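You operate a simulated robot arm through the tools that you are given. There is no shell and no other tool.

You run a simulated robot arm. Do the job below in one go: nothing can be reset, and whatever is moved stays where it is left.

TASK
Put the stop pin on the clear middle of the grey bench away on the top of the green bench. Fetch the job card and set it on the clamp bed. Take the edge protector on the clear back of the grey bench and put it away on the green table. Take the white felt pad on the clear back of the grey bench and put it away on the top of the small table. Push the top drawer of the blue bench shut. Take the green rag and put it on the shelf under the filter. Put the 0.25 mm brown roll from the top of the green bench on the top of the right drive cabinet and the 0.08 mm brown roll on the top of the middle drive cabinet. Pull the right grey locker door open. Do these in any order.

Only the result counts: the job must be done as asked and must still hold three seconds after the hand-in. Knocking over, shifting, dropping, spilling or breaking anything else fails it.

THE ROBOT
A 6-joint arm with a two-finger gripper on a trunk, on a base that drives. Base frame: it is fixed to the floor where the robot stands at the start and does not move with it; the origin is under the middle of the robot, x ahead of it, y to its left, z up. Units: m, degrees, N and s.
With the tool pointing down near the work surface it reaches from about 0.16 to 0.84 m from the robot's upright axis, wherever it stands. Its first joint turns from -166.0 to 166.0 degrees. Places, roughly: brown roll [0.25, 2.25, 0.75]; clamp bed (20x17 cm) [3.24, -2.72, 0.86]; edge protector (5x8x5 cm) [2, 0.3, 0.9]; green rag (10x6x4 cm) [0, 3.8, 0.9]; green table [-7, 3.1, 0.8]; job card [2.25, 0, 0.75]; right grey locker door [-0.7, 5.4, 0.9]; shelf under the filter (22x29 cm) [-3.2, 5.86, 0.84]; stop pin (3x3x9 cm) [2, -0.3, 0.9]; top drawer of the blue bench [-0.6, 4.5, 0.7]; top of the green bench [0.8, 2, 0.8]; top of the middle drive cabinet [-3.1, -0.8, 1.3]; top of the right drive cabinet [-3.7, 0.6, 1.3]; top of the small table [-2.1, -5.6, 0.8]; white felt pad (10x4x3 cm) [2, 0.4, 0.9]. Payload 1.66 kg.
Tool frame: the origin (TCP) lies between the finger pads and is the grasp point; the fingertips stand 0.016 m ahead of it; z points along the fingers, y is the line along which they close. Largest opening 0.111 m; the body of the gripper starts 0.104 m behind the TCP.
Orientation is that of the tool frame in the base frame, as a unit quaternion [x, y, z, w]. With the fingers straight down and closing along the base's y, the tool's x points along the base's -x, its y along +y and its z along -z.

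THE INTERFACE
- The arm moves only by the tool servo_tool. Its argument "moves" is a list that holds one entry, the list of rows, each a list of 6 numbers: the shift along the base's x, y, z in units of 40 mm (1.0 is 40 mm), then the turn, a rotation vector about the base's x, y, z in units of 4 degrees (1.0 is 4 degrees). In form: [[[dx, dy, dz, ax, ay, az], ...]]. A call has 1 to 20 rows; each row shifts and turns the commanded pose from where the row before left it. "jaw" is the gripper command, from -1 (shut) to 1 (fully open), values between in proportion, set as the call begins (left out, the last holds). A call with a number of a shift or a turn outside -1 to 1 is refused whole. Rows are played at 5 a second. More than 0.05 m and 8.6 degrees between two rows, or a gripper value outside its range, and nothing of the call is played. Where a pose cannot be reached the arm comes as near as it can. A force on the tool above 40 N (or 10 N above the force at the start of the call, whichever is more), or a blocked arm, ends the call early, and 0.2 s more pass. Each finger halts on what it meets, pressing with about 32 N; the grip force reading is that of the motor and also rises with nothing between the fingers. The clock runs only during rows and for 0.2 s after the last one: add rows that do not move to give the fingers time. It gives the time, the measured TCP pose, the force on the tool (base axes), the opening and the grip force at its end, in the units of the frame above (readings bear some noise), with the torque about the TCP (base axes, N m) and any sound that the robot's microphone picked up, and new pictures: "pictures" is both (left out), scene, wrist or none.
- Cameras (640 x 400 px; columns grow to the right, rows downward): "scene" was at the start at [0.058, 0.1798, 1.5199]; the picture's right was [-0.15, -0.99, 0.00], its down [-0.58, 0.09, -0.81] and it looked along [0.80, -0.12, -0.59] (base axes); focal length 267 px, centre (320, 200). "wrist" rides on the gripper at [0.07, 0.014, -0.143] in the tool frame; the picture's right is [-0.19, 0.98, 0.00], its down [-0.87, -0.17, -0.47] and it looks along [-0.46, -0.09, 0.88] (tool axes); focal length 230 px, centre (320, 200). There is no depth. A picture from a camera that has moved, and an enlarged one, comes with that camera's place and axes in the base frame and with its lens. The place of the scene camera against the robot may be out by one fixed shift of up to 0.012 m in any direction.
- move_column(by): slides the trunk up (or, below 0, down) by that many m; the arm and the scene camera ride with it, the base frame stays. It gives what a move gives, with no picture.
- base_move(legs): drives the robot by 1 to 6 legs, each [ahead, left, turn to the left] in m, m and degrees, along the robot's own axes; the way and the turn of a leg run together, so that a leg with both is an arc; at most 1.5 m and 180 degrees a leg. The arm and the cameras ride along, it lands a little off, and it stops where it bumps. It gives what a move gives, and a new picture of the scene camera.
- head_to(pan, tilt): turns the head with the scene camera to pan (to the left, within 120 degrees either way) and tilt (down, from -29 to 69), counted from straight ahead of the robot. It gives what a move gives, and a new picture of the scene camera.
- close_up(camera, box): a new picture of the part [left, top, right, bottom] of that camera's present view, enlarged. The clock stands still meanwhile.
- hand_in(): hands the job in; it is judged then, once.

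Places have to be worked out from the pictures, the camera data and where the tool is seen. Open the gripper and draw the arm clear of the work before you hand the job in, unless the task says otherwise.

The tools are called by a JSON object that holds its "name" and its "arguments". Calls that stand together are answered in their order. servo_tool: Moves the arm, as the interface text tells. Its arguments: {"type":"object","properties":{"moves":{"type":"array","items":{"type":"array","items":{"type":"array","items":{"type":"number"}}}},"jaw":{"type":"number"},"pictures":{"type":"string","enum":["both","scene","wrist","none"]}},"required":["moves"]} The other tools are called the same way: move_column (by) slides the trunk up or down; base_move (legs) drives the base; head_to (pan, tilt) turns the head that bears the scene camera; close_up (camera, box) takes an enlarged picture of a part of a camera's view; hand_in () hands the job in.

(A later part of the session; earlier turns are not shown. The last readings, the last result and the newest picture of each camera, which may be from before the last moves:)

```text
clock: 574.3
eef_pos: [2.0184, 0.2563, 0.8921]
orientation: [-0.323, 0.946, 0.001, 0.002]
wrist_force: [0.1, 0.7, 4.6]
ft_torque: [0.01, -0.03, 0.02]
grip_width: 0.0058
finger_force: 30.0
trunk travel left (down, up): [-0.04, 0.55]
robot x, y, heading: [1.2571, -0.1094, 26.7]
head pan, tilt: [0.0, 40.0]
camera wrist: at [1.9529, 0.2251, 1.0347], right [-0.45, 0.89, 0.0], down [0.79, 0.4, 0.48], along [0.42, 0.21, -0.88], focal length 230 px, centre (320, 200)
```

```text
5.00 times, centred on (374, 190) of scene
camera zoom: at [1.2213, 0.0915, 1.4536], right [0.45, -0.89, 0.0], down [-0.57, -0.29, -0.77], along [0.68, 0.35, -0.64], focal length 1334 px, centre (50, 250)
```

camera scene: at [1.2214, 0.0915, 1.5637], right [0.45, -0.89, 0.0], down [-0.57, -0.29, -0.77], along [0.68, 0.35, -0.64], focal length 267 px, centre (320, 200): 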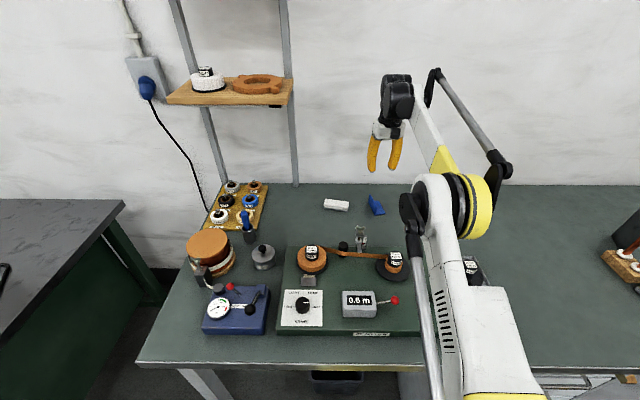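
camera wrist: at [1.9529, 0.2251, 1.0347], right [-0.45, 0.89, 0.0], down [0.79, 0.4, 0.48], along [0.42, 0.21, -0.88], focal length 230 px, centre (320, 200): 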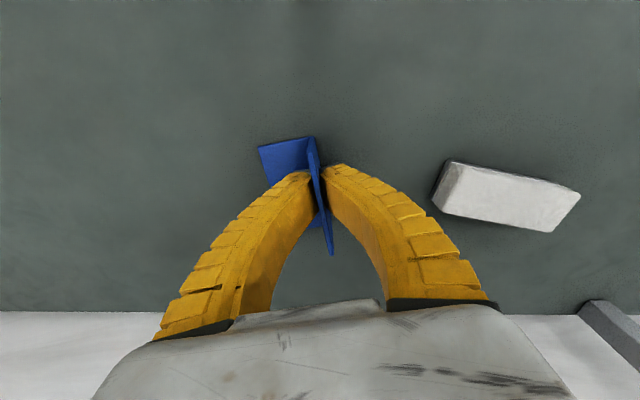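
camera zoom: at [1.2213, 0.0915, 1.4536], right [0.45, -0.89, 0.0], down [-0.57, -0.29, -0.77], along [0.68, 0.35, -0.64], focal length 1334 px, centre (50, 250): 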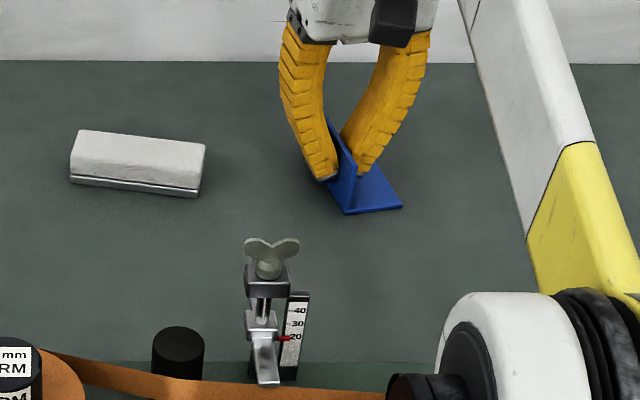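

Gripped. I lift straight up with the trunk by 0.25 m, then retract.

{"name": "move_column", "arguments": {"by": 0.25}}

{"name": "servo_tool", "arguments": {"moves": [[[-0.85, -0.42, 0, 0, 0, 0], [-0.85, -0.42, 0, 0, 0, 0], [-0.85, -0.42, 0, 0, 0, 0], [-0.85, -0.42, 0, 0, 0, 0], [-0.85, -0.42, 0, 0, 0, 0], [-0.85, -0.42, 0, 0, 0, 0], [-0.85, -0.42, 0, 0, 0, 0], [-0.85, -0.42, 0, 0, 0, 0], [-0.85, -0.42, 0, 0, 0, 0], [-0.85, -0.42, 0, 0, 0, 0]]]}}

{"name": "close_up", "arguments": {"camera": "wrist", "box": [220, 120, 412, 240]}}

```text
clock: 576.9
eef_pos: [2.0177, 0.2571, 1.1405]
orientation: [-0.323, 0.946, -0.001, 0.001]
wrist_force: [-0.2, -0.4, -0.2]
ft_torque: [-0.02, -0.01, 0.01]
grip_width: 0.006
finger_force: 31.1
trunk travel left (down, up): [-0.29, 0.3]
robot x, y, heading: [1.2579, -0.1067, 26.9]
head pan, tilt: [0.0, 40.0]
```

```text
clock: 579.1
eef_pos: [1.6762, 0.0896, 1.144]
orientation: [-0.323, 0.946, -0.001, 0.002]
wrist_force: [0.1, 0.5, 0.1]
ft_torque: [0.02, -0.06, 0.0]
grip_width: 0.0062
finger_force: 30.5
trunk travel left (down, up): [-0.29, 0.3]
robot x, y, heading: [1.2625, -0.1119, 26.9]
head pan, tilt: [0.0, 40.0]
camera scene: at [1.2203, 0.0909, 1.7037], right [0.45, -0.89, 0.0], down [-0.57, -0.29, -0.77], along [0.68, 0.35, -0.64], focal length 267 px, centre (320, 200)
camera wrist: at [1.6113, 0.0571, 1.2871], right [-0.45, 0.89, 0.0], down [0.79, 0.4, 0.48], along [0.43, 0.21, -0.88], focal length 230 px, centre (320, 200)
```

scene: 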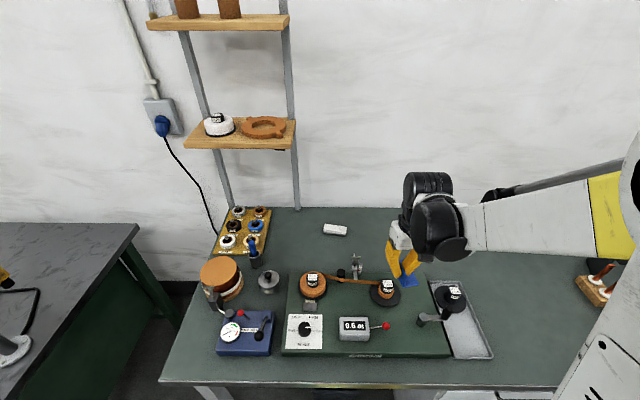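
wrist: 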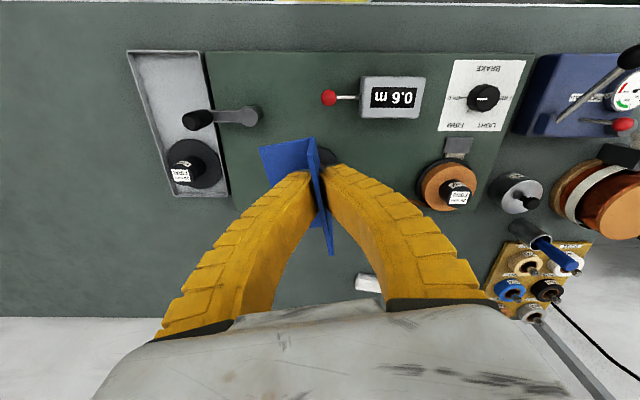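

```text
3.33 times, centred on (316, 180) of wrist
camera zoom: at [1.6113, 0.0571, 1.2871], right [-0.45, 0.89, 0.0], down [0.79, 0.4, 0.48], along [0.43, 0.21, -0.88], focal length 767 px, centre (333, 267)
```

zoom: 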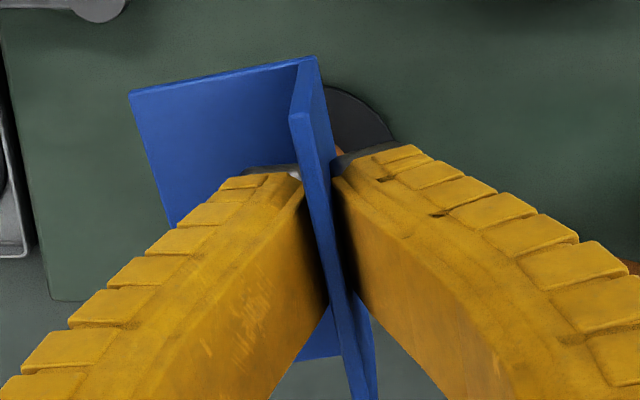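

The protector is held well. I back into the aisle and drive left toward the corridor.

{"name": "base_move", "arguments": {"legs": [[-1.1, 0, 0], [0, 1.5, 0], [0, 1.5, 0], [0, 1.45, 0]]}}

{"name": "base_move", "arguments": {"legs": [[0, 0, 90], [0, 0, 90]]}}

```text
clock: 606.0
eef_pos: [-1.3793, 3.6168, 1.1439]
orientation: [-0.325, 0.946, 0.0, 0.002]
wrist_force: [0.5, -0.6, -1.2]
ft_torque: [-0.04, 0.03, 0.01]
grip_width: 0.006
finger_force: 31.1
trunk travel left (down, up): [-0.29, 0.3]
robot x, y, heading: [-1.796, 3.4161, 27.1]
head pan, tilt: [0.0, 40.0]
camera scene: at [-1.836, 3.6159, 1.7036], right [0.46, -0.89, 0.0], down [-0.57, -0.29, -0.77], along [0.68, 0.35, -0.64], focal length 267 px, centre (320, 200)
```

scene: 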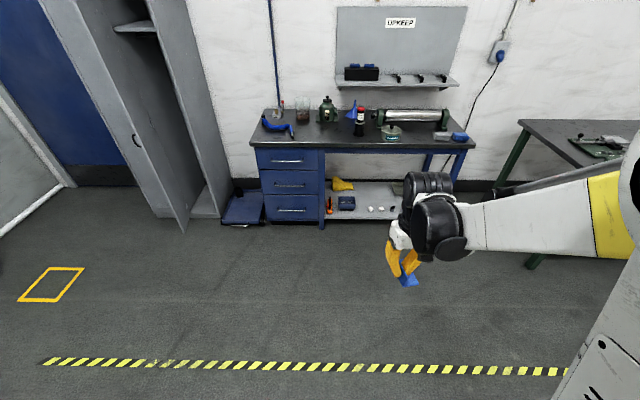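

```text
clock: 614.1
eef_pos: [-2.2127, 3.2039, 1.1441]
orientation: [0.943, 0.333, -0.002, 0.0]
wrist_force: [0.6, -0.6, 0.5]
ft_torque: [0.02, -0.03, 0.02]
grip_width: 0.006
finger_force: 30.3
trunk travel left (down, up): [-0.29, 0.3]
robot x, y, heading: [-1.7964, 3.4138, -151.7]
head pan, tilt: [0.0, 40.0]
camera scene: at [-1.774, 3.2187, 1.7036], right [-0.47, 0.88, 0.0], down [0.57, 0.3, -0.77], along [-0.67, -0.36, -0.64], focal length 267 px, centre (320, 200)
```

scene: 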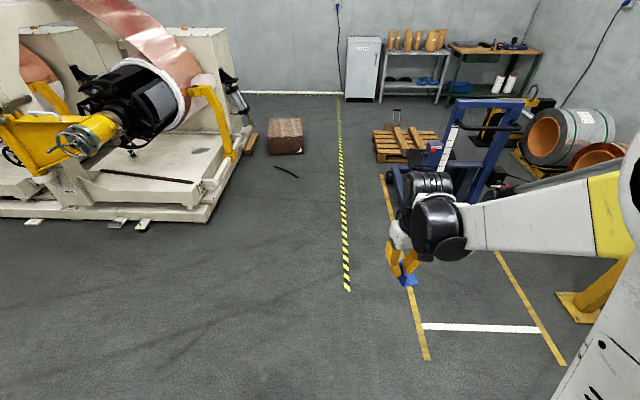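

I raise the trunk, correct the heading, and drive through the corridor.

{"name": "move_column", "arguments": {"by": 0.2}}

{"name": "base_move", "arguments": {"legs": [[0, 0.06, -1.6], [1.4, 0, 0], [1.0, 0, 0]]}}

{"name": "base_move", "arguments": {"legs": [[1.0, 0, 0], [0.65, 0, 0]]}}

{"name": "head_to", "arguments": {"pan": -45, "tilt": 35}}

```text
clock: 616.3
eef_pos: [-2.2122, 3.2036, 1.343]
orientation: [0.943, 0.334, -0.002, 0.0]
wrist_force: [-0.1, 0.2, -0.6]
ft_torque: [-0.04, 0.02, 0.01]
grip_width: 0.0062
finger_force: 31.0
trunk travel left (down, up): [-0.49, 0.1]
robot x, y, heading: [-1.7975, 3.4172, -151.7]
head pan, tilt: [0.0, 40.0]
```

```text
clock: 628.6
eef_pos: [-4.3266, 2.0917, 1.3425]
orientation: [0.948, 0.32, -0.003, 0.0]
wrist_force: [1.2, 0.5, -0.9]
ft_torque: [0.0, -0.02, -0.03]
grip_width: 0.0059
finger_force: 30.9
trunk travel left (down, up): [-0.49, 0.1]
robot x, y, heading: [-3.906, 2.2882, -153.3]
head pan, tilt: [0.0, 40.0]
camera scene: at [-3.8882, 2.0925, 1.9036], right [-0.45, 0.89, 0.0], down [0.58, 0.29, -0.77], along [-0.69, -0.34, -0.64], focal length 267 px, centre (320, 200)
```

scene: 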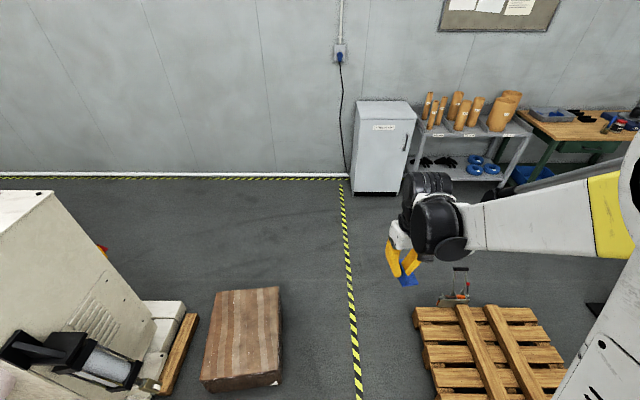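

```text
clock: 637.0
eef_pos: [-5.8274, 1.396, 1.3436]
orientation: [0.952, 0.305, -0.002, 0.001]
wrist_force: [-0.3, -0.1, -0.5]
ft_torque: [-0.05, 0.0, -0.05]
grip_width: 0.0059
finger_force: 30.6
trunk travel left (down, up): [-0.49, 0.1]
robot x, y, heading: [-5.4015, 1.5827, -155.2]
head pan, tilt: [0.0, 40.0]
camera scene: at [-5.3886, 1.3835, 1.9036], right [-0.42, 0.91, 0.0], down [0.58, 0.27, -0.77], along [-0.7, -0.32, -0.64], focal length 267 px, centre (320, 200)
```

scene: 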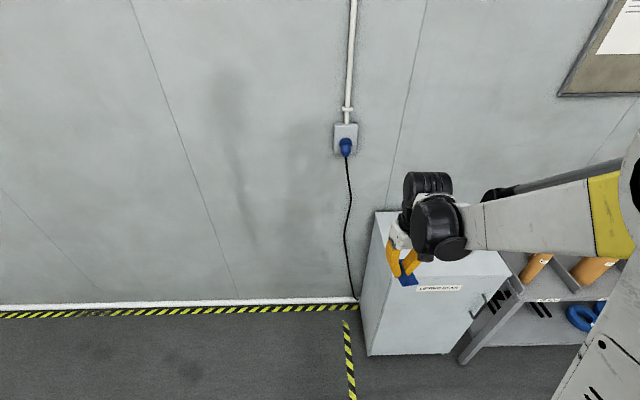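

```text
clock: 638.1
eef_pos: [-5.8274, 1.3947, 1.3437]
orientation: [0.952, 0.305, -0.003, 0.0]
wrist_force: [0.5, -1.5, -0.3]
ft_torque: [0.04, 0.01, -0.02]
grip_width: 0.0063
finger_force: 30.7
trunk travel left (down, up): [-0.49, 0.1]
robot x, y, heading: [-5.4014, 1.5787, -155.2]
head pan, tilt: [-45.0, 35.0]
camera scene: at [-5.3937, 1.4496, 1.9111], right [0.35, 0.94, 0.0], down [0.54, -0.2, -0.82], along [-0.77, 0.28, -0.57], focal length 267 px, centre (320, 200)
```

scene: 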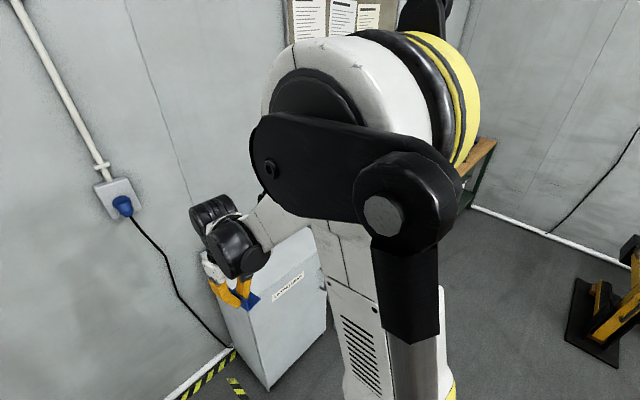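

I straighten the heading and move right along the wall toward the green table.

{"name": "base_move", "arguments": {"legs": [[0, 0, 1.8], [0, -1.3, 0]]}}

{"name": "head_to", "arguments": {"pan": 0, "tilt": 40}}

```text
clock: 645.0
eef_pos: [-6.3966, 2.5546, 1.3432]
orientation: [0.949, 0.314, -0.002, 0.0]
wrist_force: [-0.8, 0.0, -0.6]
ft_torque: [-0.02, 0.0, 0.0]
grip_width: 0.0061
finger_force: 30.4
trunk travel left (down, up): [-0.49, 0.1]
robot x, y, heading: [-5.9743, 2.7474, -154.5]
head pan, tilt: [-45.0, 35.0]
camera scene: at [-5.9648, 2.6166, 1.9112], right [0.33, 0.94, 0.0], down [0.54, -0.19, -0.82], along [-0.77, 0.27, -0.57], focal length 267 px, centre (320, 200)
```

scene: 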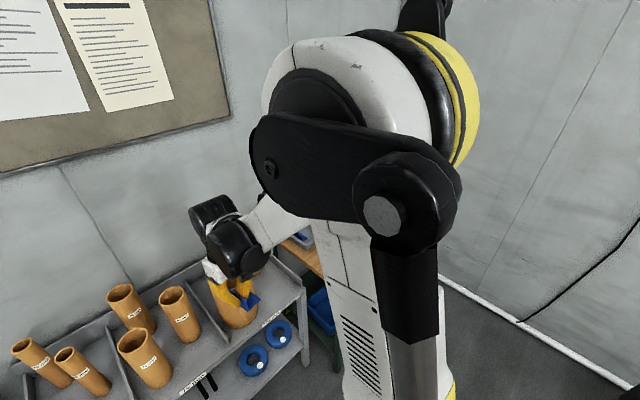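

```text
clock: 646.2
eef_pos: [-6.3966, 2.5545, 1.344]
orientation: [0.95, 0.314, -0.002, 0.0]
wrist_force: [0.2, -0.4, -0.9]
ft_torque: [-0.03, 0.02, -0.01]
grip_width: 0.0059
finger_force: 30.6
trunk travel left (down, up): [-0.49, 0.1]
robot x, y, heading: [-5.9737, 2.7446, -154.0]
head pan, tilt: [0.0, 40.0]
camera scene: at [-5.9581, 2.5505, 1.9036], right [-0.43, 0.9, 0.0], down [0.58, 0.28, -0.77], along [-0.69, -0.33, -0.64], focal length 267 px, centre (320, 200)
```

scene: 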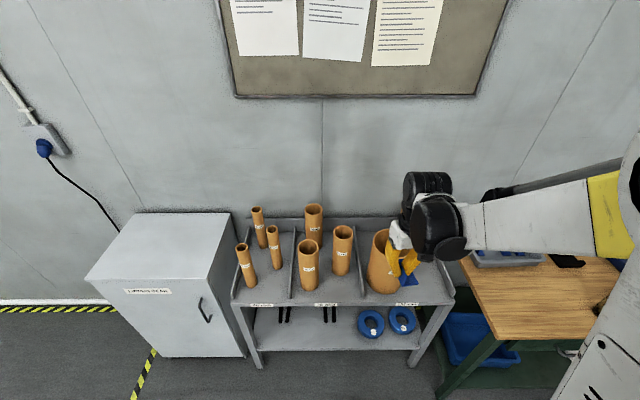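

The green table (wooden top) lies to the right of the tube shelf; its front-left corner is near (-6.67, 2.97). I shift right another 0.65 m.

{"name": "base_move", "arguments": {"legs": [[0, -0.65, 0.6]]}}

{"name": "close_up", "arguments": {"camera": "wrist", "box": [0, 0, 640, 400]}}

```text
clock: 649.8
eef_pos: [-6.6791, 3.1293, 1.3436]
orientation: [0.948, 0.319, -0.001, -0.001]
wrist_force: [-0.1, 0.5, -0.9]
ft_torque: [-0.02, -0.03, 0.0]
grip_width: 0.0061
finger_force: 31.3
trunk travel left (down, up): [-0.49, 0.1]
robot x, y, heading: [-6.2576, 3.3228, -153.7]
head pan, tilt: [0.0, 40.0]
camera scene: at [-6.2397, 3.1293, 1.9036], right [-0.44, 0.9, 0.0], down [0.58, 0.29, -0.77], along [-0.69, -0.34, -0.64], focal length 267 px, centre (320, 200)
```

scene: 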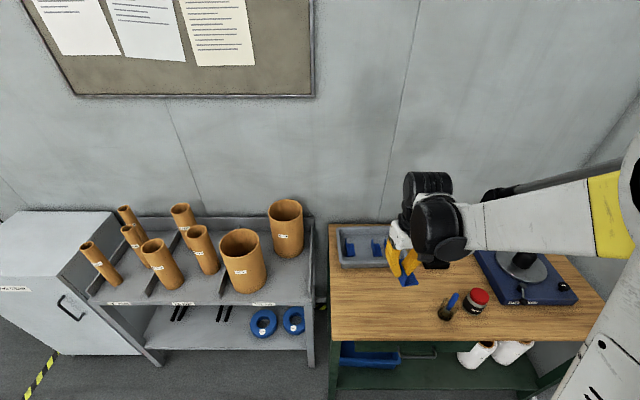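

```text
1.00 times, centred on (320, 200) of wrist (not enlarged: the box is as wide or as high as the picture)
camera zoom: at [-6.6148, 3.1607, 1.4867], right [0.44, -0.9, 0.0], down [-0.79, -0.39, 0.48], along [-0.43, -0.21, -0.88], focal length 230 px, centre (320, 200)
```

zoom: 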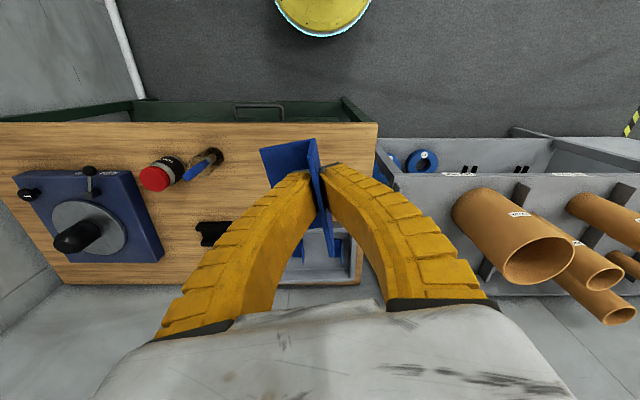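

The clear zone is the front-left of the table top (z≈0.796). I extend to about (-6.893, 3.073), then lower the trunk 0.3 m.

{"name": "servo_tool", "arguments": {"moves": [[[-0.89, -0.234, 0, 0, 0, 0], [-0.89, -0.234, 0, 0, 0, 0], [-0.89, -0.234, 0, 0, 0, 0], [-0.89, -0.234, 0, 0, 0, 0], [-0.89, -0.234, 0, 0, 0, 0], [-0.89, -0.234, 0, 0, 0, 0]]], "pictures": "none"}}

{"name": "move_column", "arguments": {"by": -0.3}}

{"name": "servo_tool", "arguments": {"moves": [[[0, 0, -0.9, 0, 0, 0], [0, 0, -0.9, 0, 0, 0], [0, 0, -0.9, 0, 0, 0], [0, 0, 0, 0, 0, 0]]]}}

```text
clock: 651.1
eef_pos: [-6.8917, 3.0706, 1.3434]
orientation: [0.948, 0.319, -0.001, 0.0]
wrist_force: [-0.6, 0.7, -0.3]
ft_torque: [0.01, -0.05, 0.0]
grip_width: 0.0059
finger_force: 31.1
trunk travel left (down, up): [-0.49, 0.1]
robot x, y, heading: [-6.2555, 3.3258, -153.6]
head pan, tilt: [0.0, 40.0]
```

```text
clock: 654.1
eef_pos: [-6.8906, 3.0713, 1.045]
orientation: [0.948, 0.318, -0.002, 0.0]
wrist_force: [0.2, 0.6, -0.9]
ft_torque: [0.02, -0.01, -0.01]
grip_width: 0.0057
finger_force: 30.5
trunk travel left (down, up): [-0.19, 0.4]
robot x, y, heading: [-6.2575, 3.3232, -153.8]
head pan, tilt: [0.0, 40.0]
```

```text
clock: 655.1
eef_pos: [-6.8903, 3.0709, 0.9357]
orientation: [0.948, 0.319, -0.002, 0.0]
wrist_force: [-0.2, 0.2, 0.5]
ft_torque: [0.01, 0.0, -0.04]
grip_width: 0.0056
finger_force: 30.8
trunk travel left (down, up): [-0.19, 0.4]
robot x, y, heading: [-6.2582, 3.323, -153.6]
head pan, tilt: [0.0, 40.0]
camera scene: at [-6.2394, 3.1288, 1.6036], right [-0.44, 0.9, 0.0], down [0.58, 0.29, -0.77], along [-0.69, -0.34, -0.64], focal length 267 px, centre (320, 200)
camera wrist: at [-6.8268, 3.103, 1.079], right [0.44, -0.9, 0.0], down [-0.79, -0.39, 0.48], along [-0.43, -0.21, -0.88], focal length 230 px, centre (320, 200)
```

scene: 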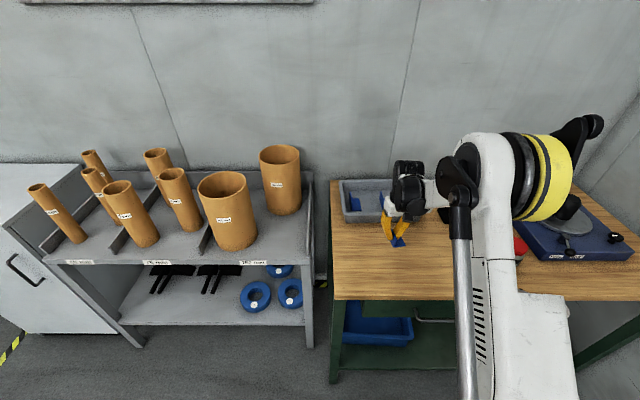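
wrist: 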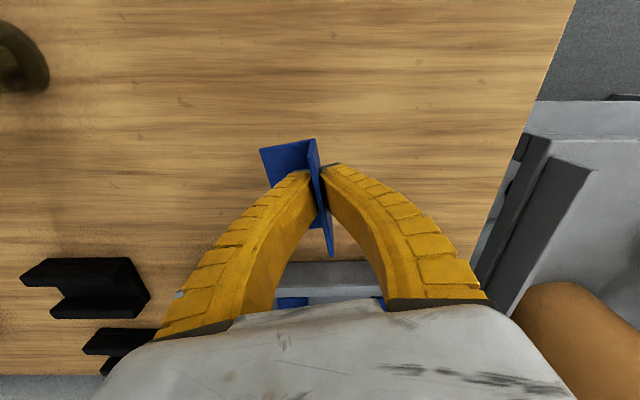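

Over the clear wood. I lower to near contact and then in small steps.

{"name": "servo_tool", "arguments": {"moves": [[[0, 0, -0.8, 0, 0, 0], [0, 0, -0.8, 0, 0, 0], [0, 0, -0.5, 0, 0, 0], [0, 0, 0, 0, 0, 0]]], "pictures": "none"}}

{"name": "servo_tool", "arguments": {"moves": [[[0, 0, -0.1, 0, 0, 0], [0, 0, -0.1, 0, 0, 0], [0, 0, 0, 0, 0, 0]]], "pictures": "none"}}

{"name": "servo_tool", "arguments": {"moves": [[[0, 0, -0.1, 0, 0, 0], [0, 0, 0, 0, 0, 0]]], "pictures": "wrist"}}

```text
clock: 656.1
eef_pos: [-6.8905, 3.0717, 0.8505]
orientation: [0.948, 0.319, -0.002, -0.001]
wrist_force: [-1.4, -0.7, 14.9]
ft_torque: [0.04, -0.01, 0.03]
grip_width: 0.0182
finger_force: 24.6
trunk travel left (down, up): [-0.19, 0.4]
robot x, y, heading: [-6.2567, 3.3255, -153.4]
head pan, tilt: [0.0, 40.0]
```

```text
clock: 657.0
eef_pos: [-6.8905, 3.07, 0.8434]
orientation: [0.948, 0.318, -0.002, -0.001]
wrist_force: [-4.4, -5.0, 19.9]
ft_torque: [0.1, -0.09, 0.0]
grip_width: 0.0183
finger_force: 20.9
trunk travel left (down, up): [-0.19, 0.4]
robot x, y, heading: [-6.2554, 3.3259, -153.8]
head pan, tilt: [0.0, 40.0]
```

```text
clock: 657.5
eef_pos: [-6.891, 3.0708, 0.8403]
orientation: [0.948, 0.319, -0.002, 0.0]
wrist_force: [-3.3, -3.8, 25.9]
ft_torque: [0.13, -0.05, 0.03]
grip_width: 0.0182
finger_force: 20.0
trunk travel left (down, up): [-0.19, 0.4]
robot x, y, heading: [-6.2569, 3.3273, -153.8]
head pan, tilt: [0.0, 40.0]
camera wrist: at [-6.8262, 3.103, 0.9839], right [0.44, -0.9, 0.0], down [-0.79, -0.39, 0.48], along [-0.43, -0.21, -0.88], focal length 230 px, centre (320, 200)
```

wrist: 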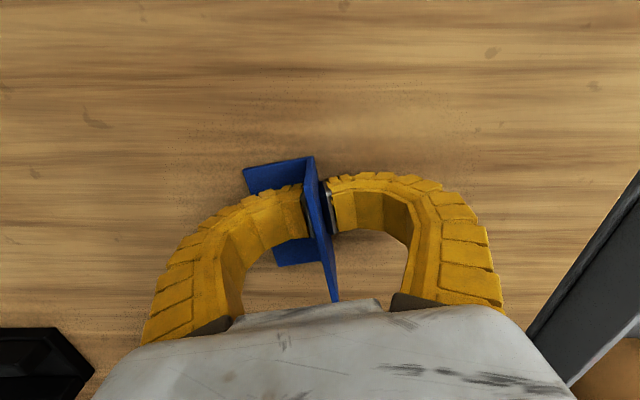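

Contact came earlier (table ≈0.82) and the fingers are flexing. I raise 1.2 cm to relieve, then open.

{"name": "servo_tool", "arguments": {"moves": [[[0, 0, 0.15, 0, 0, 0], [0, 0, 0.12, 0, 0, 0], [0, 0, 0, 0, 0, 0]]], "pictures": "wrist"}}

```text
clock: 658.4
eef_pos: [-6.889, 3.0712, 0.8511]
orientation: [0.948, 0.32, -0.002, 0.0]
wrist_force: [-0.5, 0.9, 14.4]
ft_torque: [-0.06, 0.01, 0.01]
grip_width: 0.0184
finger_force: 25.4
trunk travel left (down, up): [-0.19, 0.4]
robot x, y, heading: [-6.2613, 3.3286, -153.5]
head pan, tilt: [0.0, 40.0]
camera wrist: at [-6.8259, 3.103, 0.9945], right [0.44, -0.9, 0.0], down [-0.79, -0.39, 0.48], along [-0.43, -0.21, -0.88], focal length 230 px, centre (320, 200)
```

wrist: 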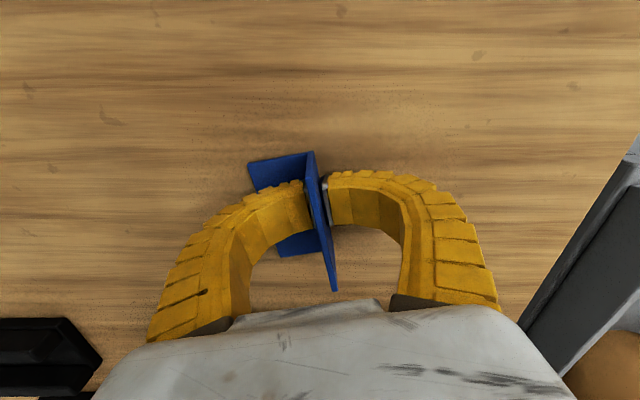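

{"name": "servo_tool", "arguments": {"moves": [[[0, 0, 0.15, 0, 0, 0], [0, 0, 0.1, 0, 0, 0], [0, 0, 0, 0, 0, 0]]], "pictures": "wrist"}}

```text
clock: 659.1
eef_pos: [-6.889, 3.071, 0.8621]
orientation: [0.948, 0.318, -0.002, -0.001]
wrist_force: [0.1, 1.7, 13.1]
ft_torque: [-0.01, -0.04, -0.02]
grip_width: 0.0154
finger_force: 29.3
trunk travel left (down, up): [-0.19, 0.4]
robot x, y, heading: [-6.257, 3.3233, -153.5]
head pan, tilt: [0.0, 40.0]
camera wrist: at [-6.8254, 3.1024, 1.0049], right [0.44, -0.9, 0.0], down [-0.79, -0.39, 0.48], along [-0.43, -0.21, -0.88], focal length 230 px, centre (320, 200)
```

wrist: 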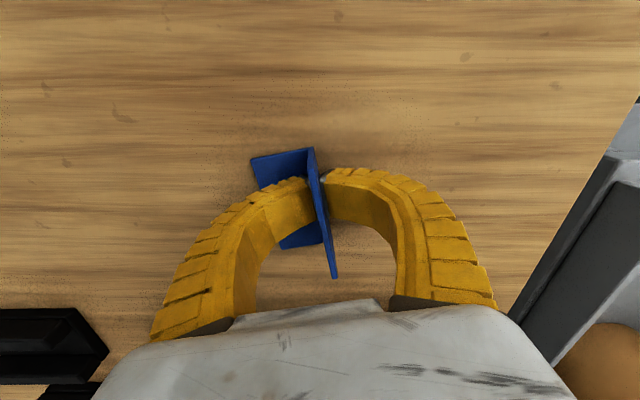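

{"name": "servo_tool", "arguments": {"moves": [[[0, 0, 0.12, 0, 0, 0], [0, 0, 0, 0, 0, 0]]], "pictures": "none"}}

{"name": "servo_tool", "arguments": {"moves": [[[0, 0, 0.12, 0, 0, 0], [0, 0, 0, 0, 0, 0]]], "pictures": "wrist"}}

```text
clock: 659.8
eef_pos: [-6.8899, 3.071, 0.8663]
orientation: [0.948, 0.319, -0.003, 0.0]
wrist_force: [-0.9, 1.0, 13.3]
ft_torque: [0.04, -0.02, 0.0]
grip_width: 0.0127
finger_force: 30.0
trunk travel left (down, up): [-0.19, 0.4]
robot x, y, heading: [-6.2573, 3.3257, -153.6]
head pan, tilt: [0.0, 40.0]
```

```text
clock: 660.4
eef_pos: [-6.8889, 3.0705, 0.8708]
orientation: [0.948, 0.319, -0.003, 0.0]
wrist_force: [1.3, 1.0, 12.6]
ft_torque: [0.05, -0.07, -0.01]
grip_width: 0.0092
finger_force: 31.0
trunk travel left (down, up): [-0.19, 0.4]
robot x, y, heading: [-6.2555, 3.3255, -153.8]
head pan, tilt: [0.0, 40.0]
camera wrist: at [-6.8259, 3.1028, 1.0142], right [0.44, -0.9, 0.0], down [-0.79, -0.39, 0.48], along [-0.43, -0.21, -0.88], focal length 230 px, centre (320, 200)
```

wrist: 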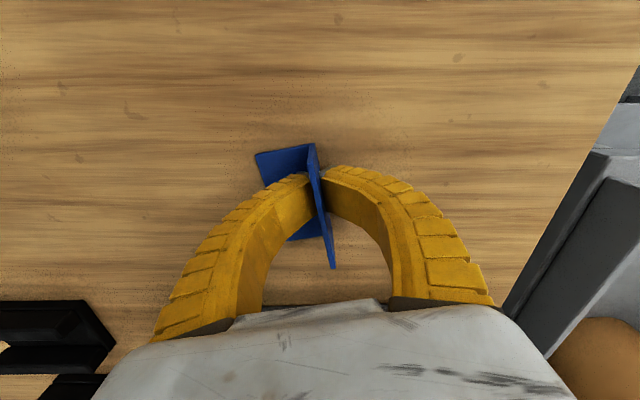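

{"name": "servo_tool", "arguments": {"moves": [[[0, 0, 0.1, 0, 0, 0], [0, 0, 0, 0, 0, 0]]], "pictures": "none"}}

{"name": "servo_tool", "arguments": {"moves": [[[0, 0, 0.06, 0, 0, 0], [0, 0, 0, 0, 0, 0]]], "pictures": "none"}}

```text
clock: 661.0
eef_pos: [-6.8895, 3.0707, 0.8755]
orientation: [0.948, 0.318, -0.003, 0.0]
wrist_force: [1.6, 1.7, 11.2]
ft_torque: [0.03, -0.04, 0.01]
grip_width: 0.006
finger_force: 30.8
trunk travel left (down, up): [-0.19, 0.4]
robot x, y, heading: [-6.2618, 3.3292, -153.8]
head pan, tilt: [0.0, 40.0]
```

```text
clock: 661.5
eef_pos: [-6.8917, 3.0698, 0.8777]
orientation: [0.948, 0.319, -0.002, -0.001]
wrist_force: [1.5, 0.0, 6.9]
ft_torque: [0.0, -0.02, 0.03]
grip_width: 0.0062
finger_force: 31.2
trunk travel left (down, up): [-0.19, 0.4]
robot x, y, heading: [-6.2578, 3.3275, -153.7]
head pan, tilt: [0.0, 40.0]
```

The grip is back to normal with about 7 N, so the table is at about 0.847. I open the jaw and rise.

{"name": "servo_tool", "arguments": {"moves": [[[0, 0, 0, 0, 0, 0], [0, 0, 0, 0, 0, 0], [0, 0, 0, 0, 0, 0]]], "jaw": -0.3, "pictures": "wrist"}}

{"name": "servo_tool", "arguments": {"moves": [[[0, 0, 0.4, 0, 0, 0], [0, 0, 0.8, 0, 0, 0], [0, 0, 1, 0, 0, 0], [0, 0, 1, 0, 0, 0], [0, 0, 1, 0, 0, 0]]]}}

{"name": "close_up", "arguments": {"camera": "scene", "box": [320, 180, 480, 280]}}

```text
clock: 662.4
eef_pos: [-6.8901, 3.0705, 0.8774]
orientation: [0.947, 0.32, -0.002, 0.001]
wrist_force: [0.2, 0.2, -0.5]
ft_torque: [-0.02, 0.0, 0.03]
grip_width: 0.0413
finger_force: 1.6
trunk travel left (down, up): [-0.19, 0.4]
robot x, y, heading: [-6.2563, 3.3258, -153.5]
head pan, tilt: [0.0, 40.0]
camera wrist: at [-6.8267, 3.1025, 1.0206], right [0.44, -0.9, 0.0], down [-0.79, -0.39, 0.48], along [-0.43, -0.21, -0.88], focal length 230 px, centre (320, 200)
```

wrist: 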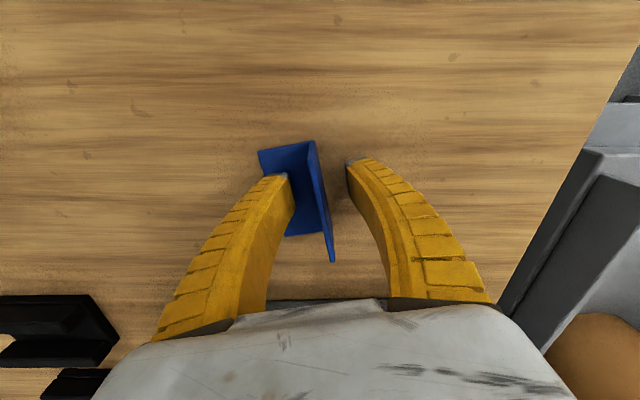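

```text
clock: 663.5
eef_pos: [-6.8894, 3.0707, 1.0453]
orientation: [0.948, 0.319, -0.002, 0.0]
wrist_force: [-0.1, 0.2, -0.3]
ft_torque: [0.01, 0.03, -0.02]
grip_width: 0.0412
finger_force: 1.8
trunk travel left (down, up): [-0.19, 0.4]
robot x, y, heading: [-6.2546, 3.3249, -153.7]
head pan, tilt: [0.0, 40.0]
camera scene: at [-6.2389, 3.1291, 1.6037], right [-0.44, 0.9, 0.0], down [0.58, 0.29, -0.77], along [-0.69, -0.34, -0.64], focal length 267 px, centre (320, 200)
camera wrist: at [-6.8258, 3.1023, 1.1887], right [0.44, -0.9, 0.0], down [-0.79, -0.39, 0.48], along [-0.43, -0.21, -0.88], focal length 230 px, centre (320, 200)
```

scene: 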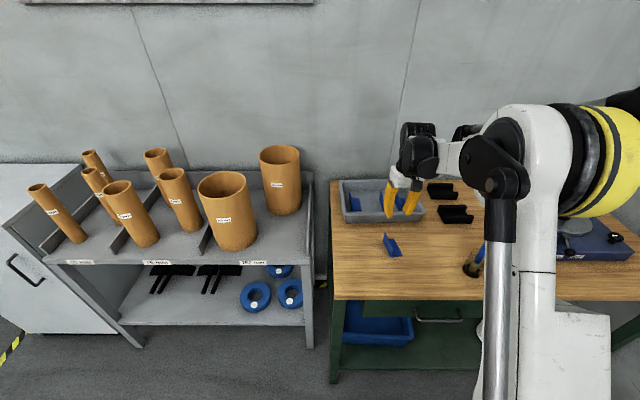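
wrist: 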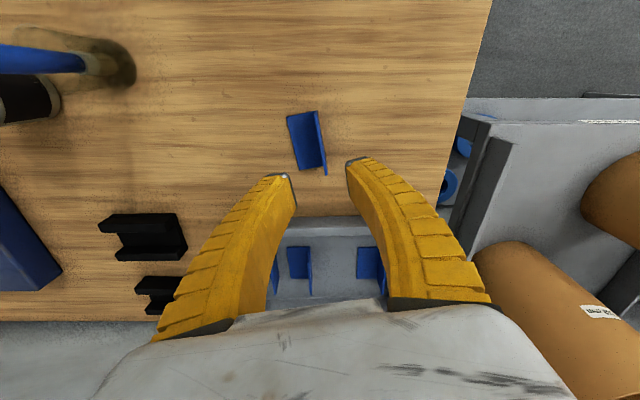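

```text
4.00 times, centred on (400, 230) of scene
camera zoom: at [-6.2389, 3.1291, 1.6037], right [-0.44, 0.9, 0.0], down [0.58, 0.29, -0.77], along [-0.69, -0.34, -0.64], focal length 1067 px, centre (0, 80)
```

zoom: 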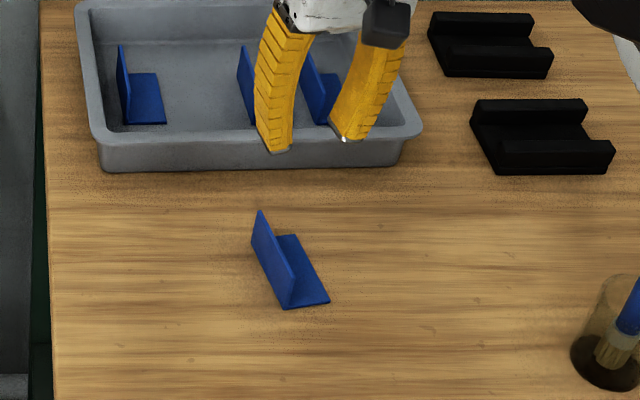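

The edge protector stands flat on the green table. Last item: the felt pad. I retract, undo the yaw, raise the trunk, and drive back the way I came.

{"name": "servo_tool", "arguments": {"moves": [[[0.85, 0.42, 0.5, 0, 0, -0.45], [0.85, 0.42, 0.5, 0, 0, -0.45], [0.85, 0.42, 0.3, 0, 0, -0.45], [0.85, 0.42, 0.2, 0, 0, -0.45], [0.85, 0.42, 0, 0, 0, -0.45], [0.85, 0.42, 0, 0, 0, -0.45]]], "jaw": 0.3, "pictures": "none"}}

{"name": "move_column", "arguments": {"by": 0.28}}

{"name": "base_move", "arguments": {"legs": [[0, 1.3, 0], [0, 0.68, 0]]}}

```text
clock: 665.0
eef_pos: [-6.6878, 3.175, 1.1042]
orientation: [0.974, 0.229, -0.002, 0.0]
wrist_force: [0.5, 0.4, 0.5]
ft_torque: [0.0, 0.03, 0.04]
grip_width: 0.0735
finger_force: 1.4
trunk travel left (down, up): [-0.19, 0.4]
robot x, y, heading: [-6.2557, 3.3288, -153.6]
head pan, tilt: [0.0, 40.0]
```

```text
clock: 667.8
eef_pos: [-6.6883, 3.176, 1.3833]
orientation: [0.974, 0.228, -0.002, 0.001]
wrist_force: [-0.1, -0.6, 0.2]
ft_torque: [0.0, 0.01, -0.02]
grip_width: 0.0737
finger_force: 0.9
trunk travel left (down, up): [-0.47, 0.12]
robot x, y, heading: [-6.2589, 3.3222, -153.7]
head pan, tilt: [0.0, 40.0]
```

```text
clock: 677.7
eef_pos: [-5.7611, 1.3921, 1.3839]
orientation: [0.969, 0.249, -0.002, -0.001]
wrist_force: [0.6, 0.5, 0.2]
ft_torque: [-0.01, 0.0, 0.01]
grip_width: 0.0739
finger_force: 1.2
trunk travel left (down, up): [-0.47, 0.12]
robot x, y, heading: [-5.3346, 1.5607, -151.1]
head pan, tilt: [0.0, 40.0]
camera scene: at [-5.3095, 1.3646, 1.8835], right [-0.48, 0.88, 0.0], down [0.56, 0.31, -0.77], along [-0.67, -0.37, -0.64], focal length 267 px, centre (320, 200)
```

scene: 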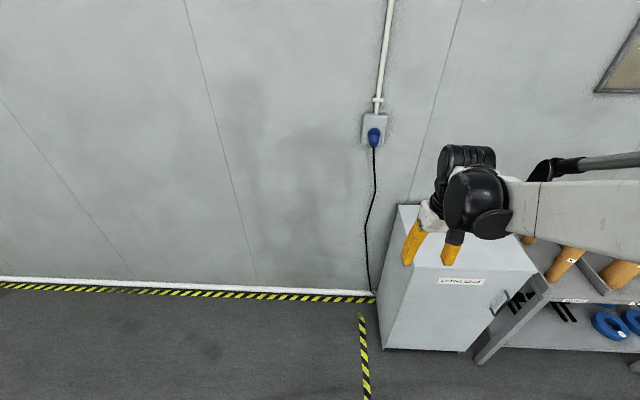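

{"name": "base_move", "arguments": {"legs": [[0, -0.05, -2.3], [-1.3, 0, 0], [-0.8, 0, 0]]}}

{"name": "base_move", "arguments": {"legs": [[-1.0, 0, 0], [-1.0, 0, 0]]}}

{"name": "base_move", "arguments": {"legs": [[0, 0, 90], [0, 0, 90]]}}

```text
clock: 688.5
eef_pos: [-3.9403, 2.3794, 1.3847]
orientation: [0.974, 0.225, -0.002, 0.0]
wrist_force: [-1.1, -0.4, 0.3]
ft_torque: [-0.02, -0.01, 0.01]
grip_width: 0.0739
finger_force: 0.5
trunk travel left (down, up): [-0.47, 0.12]
robot x, y, heading: [-3.5079, 2.5274, -154.0]
head pan, tilt: [0.0, 40.0]
camera scene: at [-3.4908, 2.3303, 1.8836], right [-0.44, 0.9, 0.0], down [0.58, 0.28, -0.77], along [-0.69, -0.34, -0.64], focal length 267 px, centre (320, 200)
```

scene: 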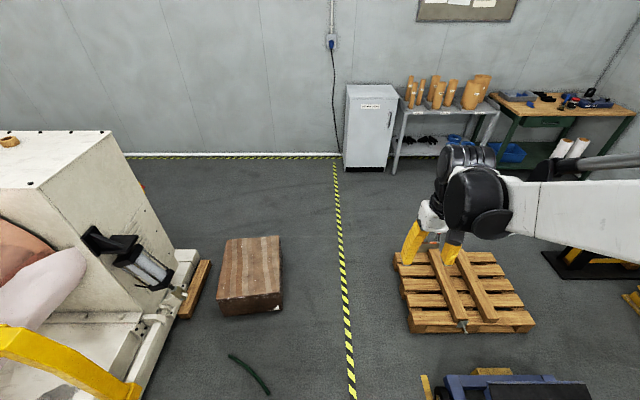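

```text
clock: 698.4
eef_pos: [-2.1709, 3.2579, 1.3841]
orientation: [0.971, 0.241, -0.002, 0.0]
wrist_force: [-0.1, -0.7, 0.5]
ft_torque: [0.03, 0.01, 0.0]
grip_width: 0.0738
finger_force: 1.3
trunk travel left (down, up): [-0.47, 0.12]
robot x, y, heading: [-1.7435, 3.4146, -152.4]
head pan, tilt: [0.0, 40.0]
camera scene: at [-1.7191, 3.2227, 1.8836], right [-0.47, 0.88, 0.0], down [0.57, 0.3, -0.77], along [-0.68, -0.36, -0.64], focal length 267 px, centre (320, 200)
```

scene: 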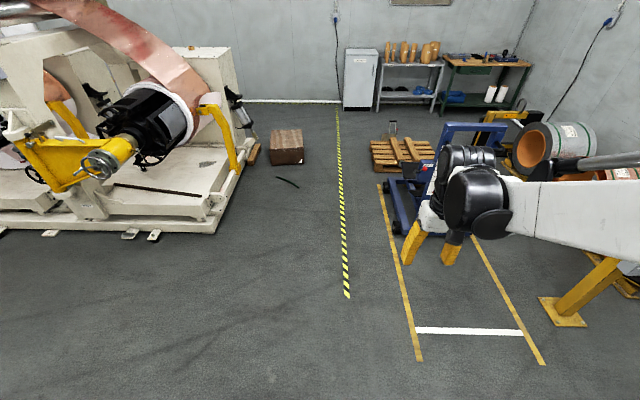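

```text
clock: 706.5
eef_pos: [-1.3172, 3.586, 1.385]
orientation: [-0.249, 0.968, 0.0, 0.002]
wrist_force: [0.9, -0.8, 0.5]
ft_torque: [0.0, -0.01, 0.0]
grip_width: 0.0738
finger_force: 1.3
trunk travel left (down, up): [-0.47, 0.12]
robot x, y, heading: [-1.7445, 3.417, 28.8]
head pan, tilt: [0.0, 40.0]
camera scene: at [-1.7853, 3.6188, 1.8836], right [0.48, -0.88, 0.0], down [-0.56, -0.31, -0.77], along [0.67, 0.37, -0.64], focal length 267 px, centre (320, 200)
```

scene: 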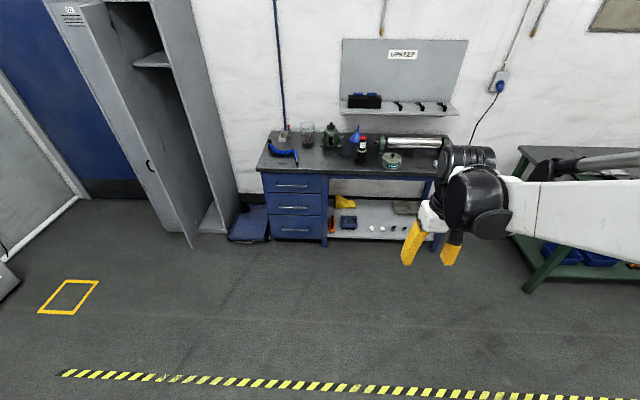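

I turn to 26.6°, drive right along the aisle to the grey bench, and approach the felt pad.

{"name": "base_move", "arguments": {"legs": [[0, 0, -2.0], [0, -1.5, 0], [0, -1.5, 0], [0, -1.35, 0]]}}

{"name": "move_column", "arguments": {"by": -0.25}}

```text
clock: 727.6
eef_pos: [0.613, -0.339, 1.3848]
orientation: [-0.219, 0.976, -0.001, 0.002]
wrist_force: [0.3, 0.2, 0.2]
ft_torque: [0.02, -0.04, 0.0]
grip_width: 0.0739
finger_force: 0.7
trunk travel left (down, up): [-0.47, 0.12]
robot x, y, heading: [0.1734, -0.4801, 25.3]
head pan, tilt: [0.0, 40.0]
camera scene: at [0.1465, -0.2783, 1.8836], right [0.43, -0.9, 0.0], down [-0.58, -0.28, -0.77], along [0.69, 0.33, -0.64], focal length 267 px, centre (320, 200)
```

scene: 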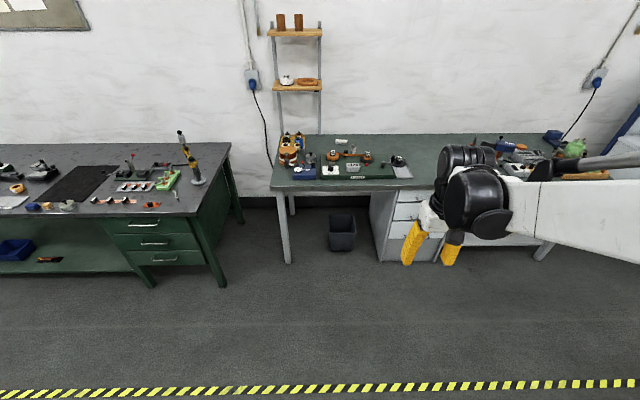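

```text
clock: 730.2
eef_pos: [0.6124, -0.3382, 1.1336]
orientation: [-0.219, 0.976, 0.0, 0.003]
wrist_force: [0.0, -0.9, -0.3]
ft_torque: [-0.01, -0.01, 0.02]
grip_width: 0.0736
finger_force: 0.8
trunk travel left (down, up): [-0.22, 0.37]
robot x, y, heading: [0.1736, -0.4815, 25.2]
head pan, tilt: [0.0, 40.0]
```

I yaw the tool by 90° here in free space (the pad must be gripped across its 4 cm depth), then approach.

{"name": "servo_tool", "arguments": {"moves": [[[0, 0, 0, 0, 0, 1], [0, 0, 0, 0, 0, 1], [0, 0, 0, 0, 0, 1], [0, 0, 0, 0, 0, 1], [0, 0, 0, 0, 0, 1], [0, 0, 0, 0, 0, 1], [0, 0, 0, 0, 0, 1], [0, 0, 0, 0, 0, 1], [0, 0, 0, 0, 0, 1], [0, 0, 0, 0, 0, 1], [0, 0, 0, 0, 0, 1], [0, 0, 0, 0, 0, 1], [0, 0, 0, 0, 0, 1], [0, 0, 0, 0, 0, 1], [0, 0, 0, 0, 0, 1], [0, 0, 0, 0, 0, 1], [0, 0, 0, 0, 0, 1], [0, 0, 0, 0, 0, 1], [0, 0, 0, 0, 0, 1], [0, 0, 0, 0, 0, 1]]], "pictures": "none"}}

{"name": "base_move", "arguments": {"legs": [[0.85, 0, 1.4]]}}

{"name": "base_move", "arguments": {"legs": [[0.29, 0, 0]]}}

{"name": "close_up", "arguments": {"camera": "scene", "box": [270, 170, 398, 250]}}

```text
clock: 734.4
eef_pos: [0.6124, -0.3382, 1.1332]
orientation: [0.796, -0.605, -0.001, -0.001]
wrist_force: [0.2, 0.7, -0.6]
ft_torque: [0.0, 0.01, -0.03]
grip_width: 0.0737
finger_force: 1.2
trunk travel left (down, up): [-0.22, 0.37]
robot x, y, heading: [0.1779, -0.4786, 25.2]
head pan, tilt: [0.0, 40.0]
```

```text
clock: 739.0
eef_pos: [1.386, 0.0471, 1.1342]
orientation: [0.8, -0.6, -0.001, -0.002]
wrist_force: [-0.1, 0.1, 0.2]
ft_torque: [-0.01, 0.01, 0.01]
grip_width: 0.0736
finger_force: 0.9
trunk travel left (down, up): [-0.22, 0.37]
robot x, y, heading: [0.957, -0.1057, 26.6]
head pan, tilt: [0.0, 40.0]
camera scene: at [0.9195, 0.0987, 1.6336], right [0.45, -0.9, 0.0], down [-0.58, -0.29, -0.77], along [0.69, 0.34, -0.64], focal length 267 px, centre (320, 200)
```

scene: 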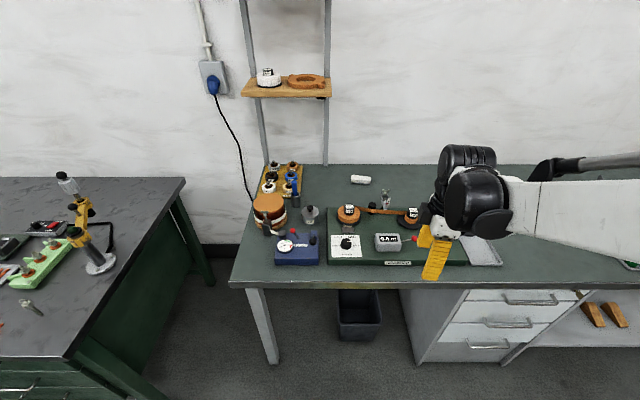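

```text
clock: 741.0
eef_pos: [1.6412, 0.176, 1.1327]
orientation: [0.802, -0.597, -0.001, -0.001]
wrist_force: [-0.1, -0.6, 0.1]
ft_torque: [0.01, 0.01, -0.03]
grip_width: 0.0739
finger_force: 1.2
trunk travel left (down, up): [-0.22, 0.37]
robot x, y, heading: [1.2081, 0.0233, 26.9]
head pan, tilt: [0.0, 40.0]
camera scene: at [1.1746, 0.2265, 1.6335], right [0.45, -0.89, 0.0], down [-0.57, -0.29, -0.77], along [0.68, 0.34, -0.64], focal length 267 px, centre (320, 200)
```

scene: 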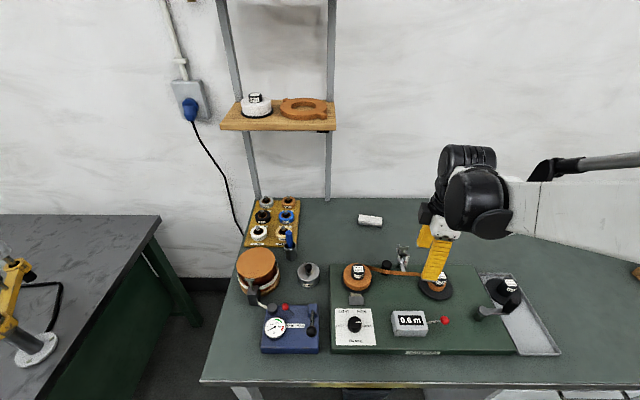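

```text
5.00 times, centred on (334, 210) of scene
camera zoom: at [1.1746, 0.2265, 1.6335], right [0.45, -0.89, 0.0], down [-0.57, -0.29, -0.77], along [0.68, 0.34, -0.64], focal length 1334 px, centre (250, 150)
```

zoom: 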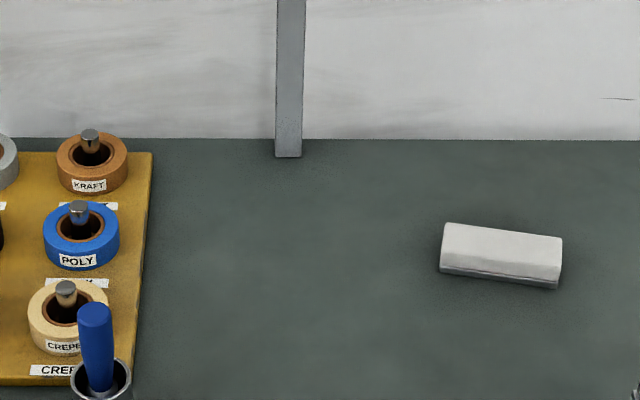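

The pad's long axis is at about -74°, so my current tool yaw matches its short side. I move above it, then lower the trunk.

{"name": "servo_tool", "arguments": {"moves": [[[0.77, 0.533, 0, 0, 0, 0], [0.77, 0.533, 0, 0, 0, 0], [0.77, 0.533, 0, 0, 0, 0], [0.77, 0.533, 0, 0, 0, 0], [0.77, 0.533, 0, 0, 0, 0], [0.77, 0.533, 0, 0, 0, 0], [0.77, 0.533, 0, 0, 0, 0], [0.77, 0.533, 0, 0, 0, 0], [0.77, 0.533, 0, 0, 0, 0], [0.77, 0.533, 0, 0, 0, 0], [0, 0, 0, 0, 0, 0]]], "jaw": 0.4}}

{"name": "close_up", "arguments": {"camera": "wrist", "box": [220, 80, 412, 200]}}

```text
clock: 743.4
eef_pos: [1.9501, 0.3872, 1.1341]
orientation: [0.802, -0.598, 0.0, -0.002]
wrist_force: [-0.2, 0.3, -0.5]
ft_torque: [-0.01, -0.05, 0.0]
grip_width: 0.0791
finger_force: 1.0
trunk travel left (down, up): [-0.22, 0.37]
robot x, y, heading: [1.2102, 0.0216, 26.7]
head pan, tilt: [0.0, 40.0]
camera scene: at [1.173, 0.2257, 1.6337], right [0.45, -0.89, 0.0], down [-0.57, -0.29, -0.77], along [0.69, 0.34, -0.64], focal length 267 px, centre (320, 200)
camera wrist: at [1.9554, 0.3162, 1.278], right [-1.0, -0.1, 0.0], down [-0.09, 0.88, 0.48], along [-0.05, 0.47, -0.88], focal length 230 px, centre (320, 200)
```

scene: 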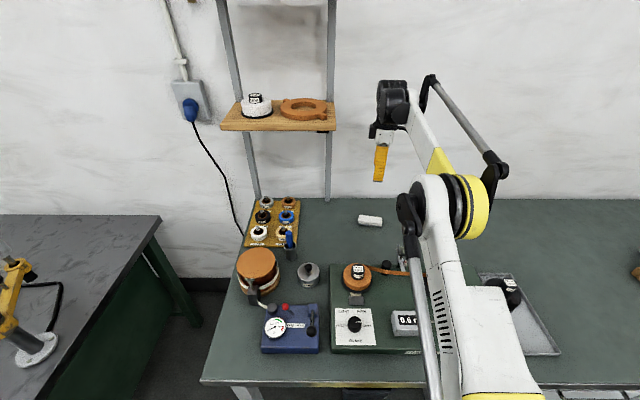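
wrist: 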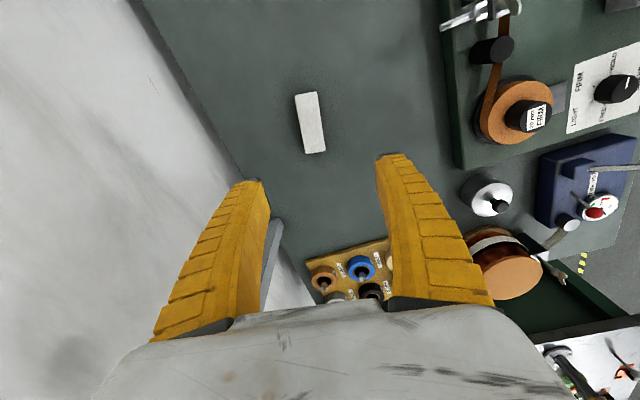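

```text
3.33 times, centred on (316, 140) of wrist
camera zoom: at [1.9554, 0.3162, 1.278], right [-1.0, -0.1, 0.0], down [-0.09, 0.88, 0.48], along [-0.05, 0.47, -0.88], focal length 767 px, centre (333, 400)
```

zoom: 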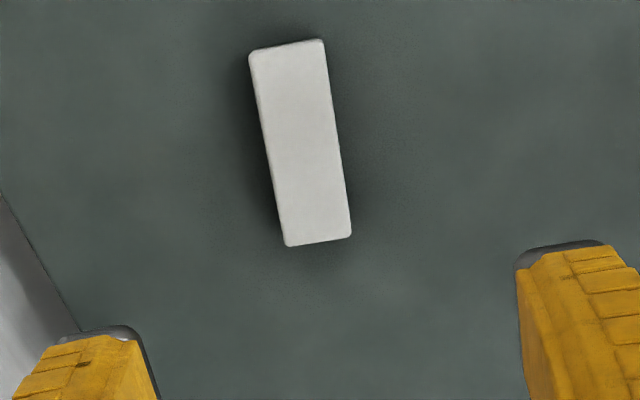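

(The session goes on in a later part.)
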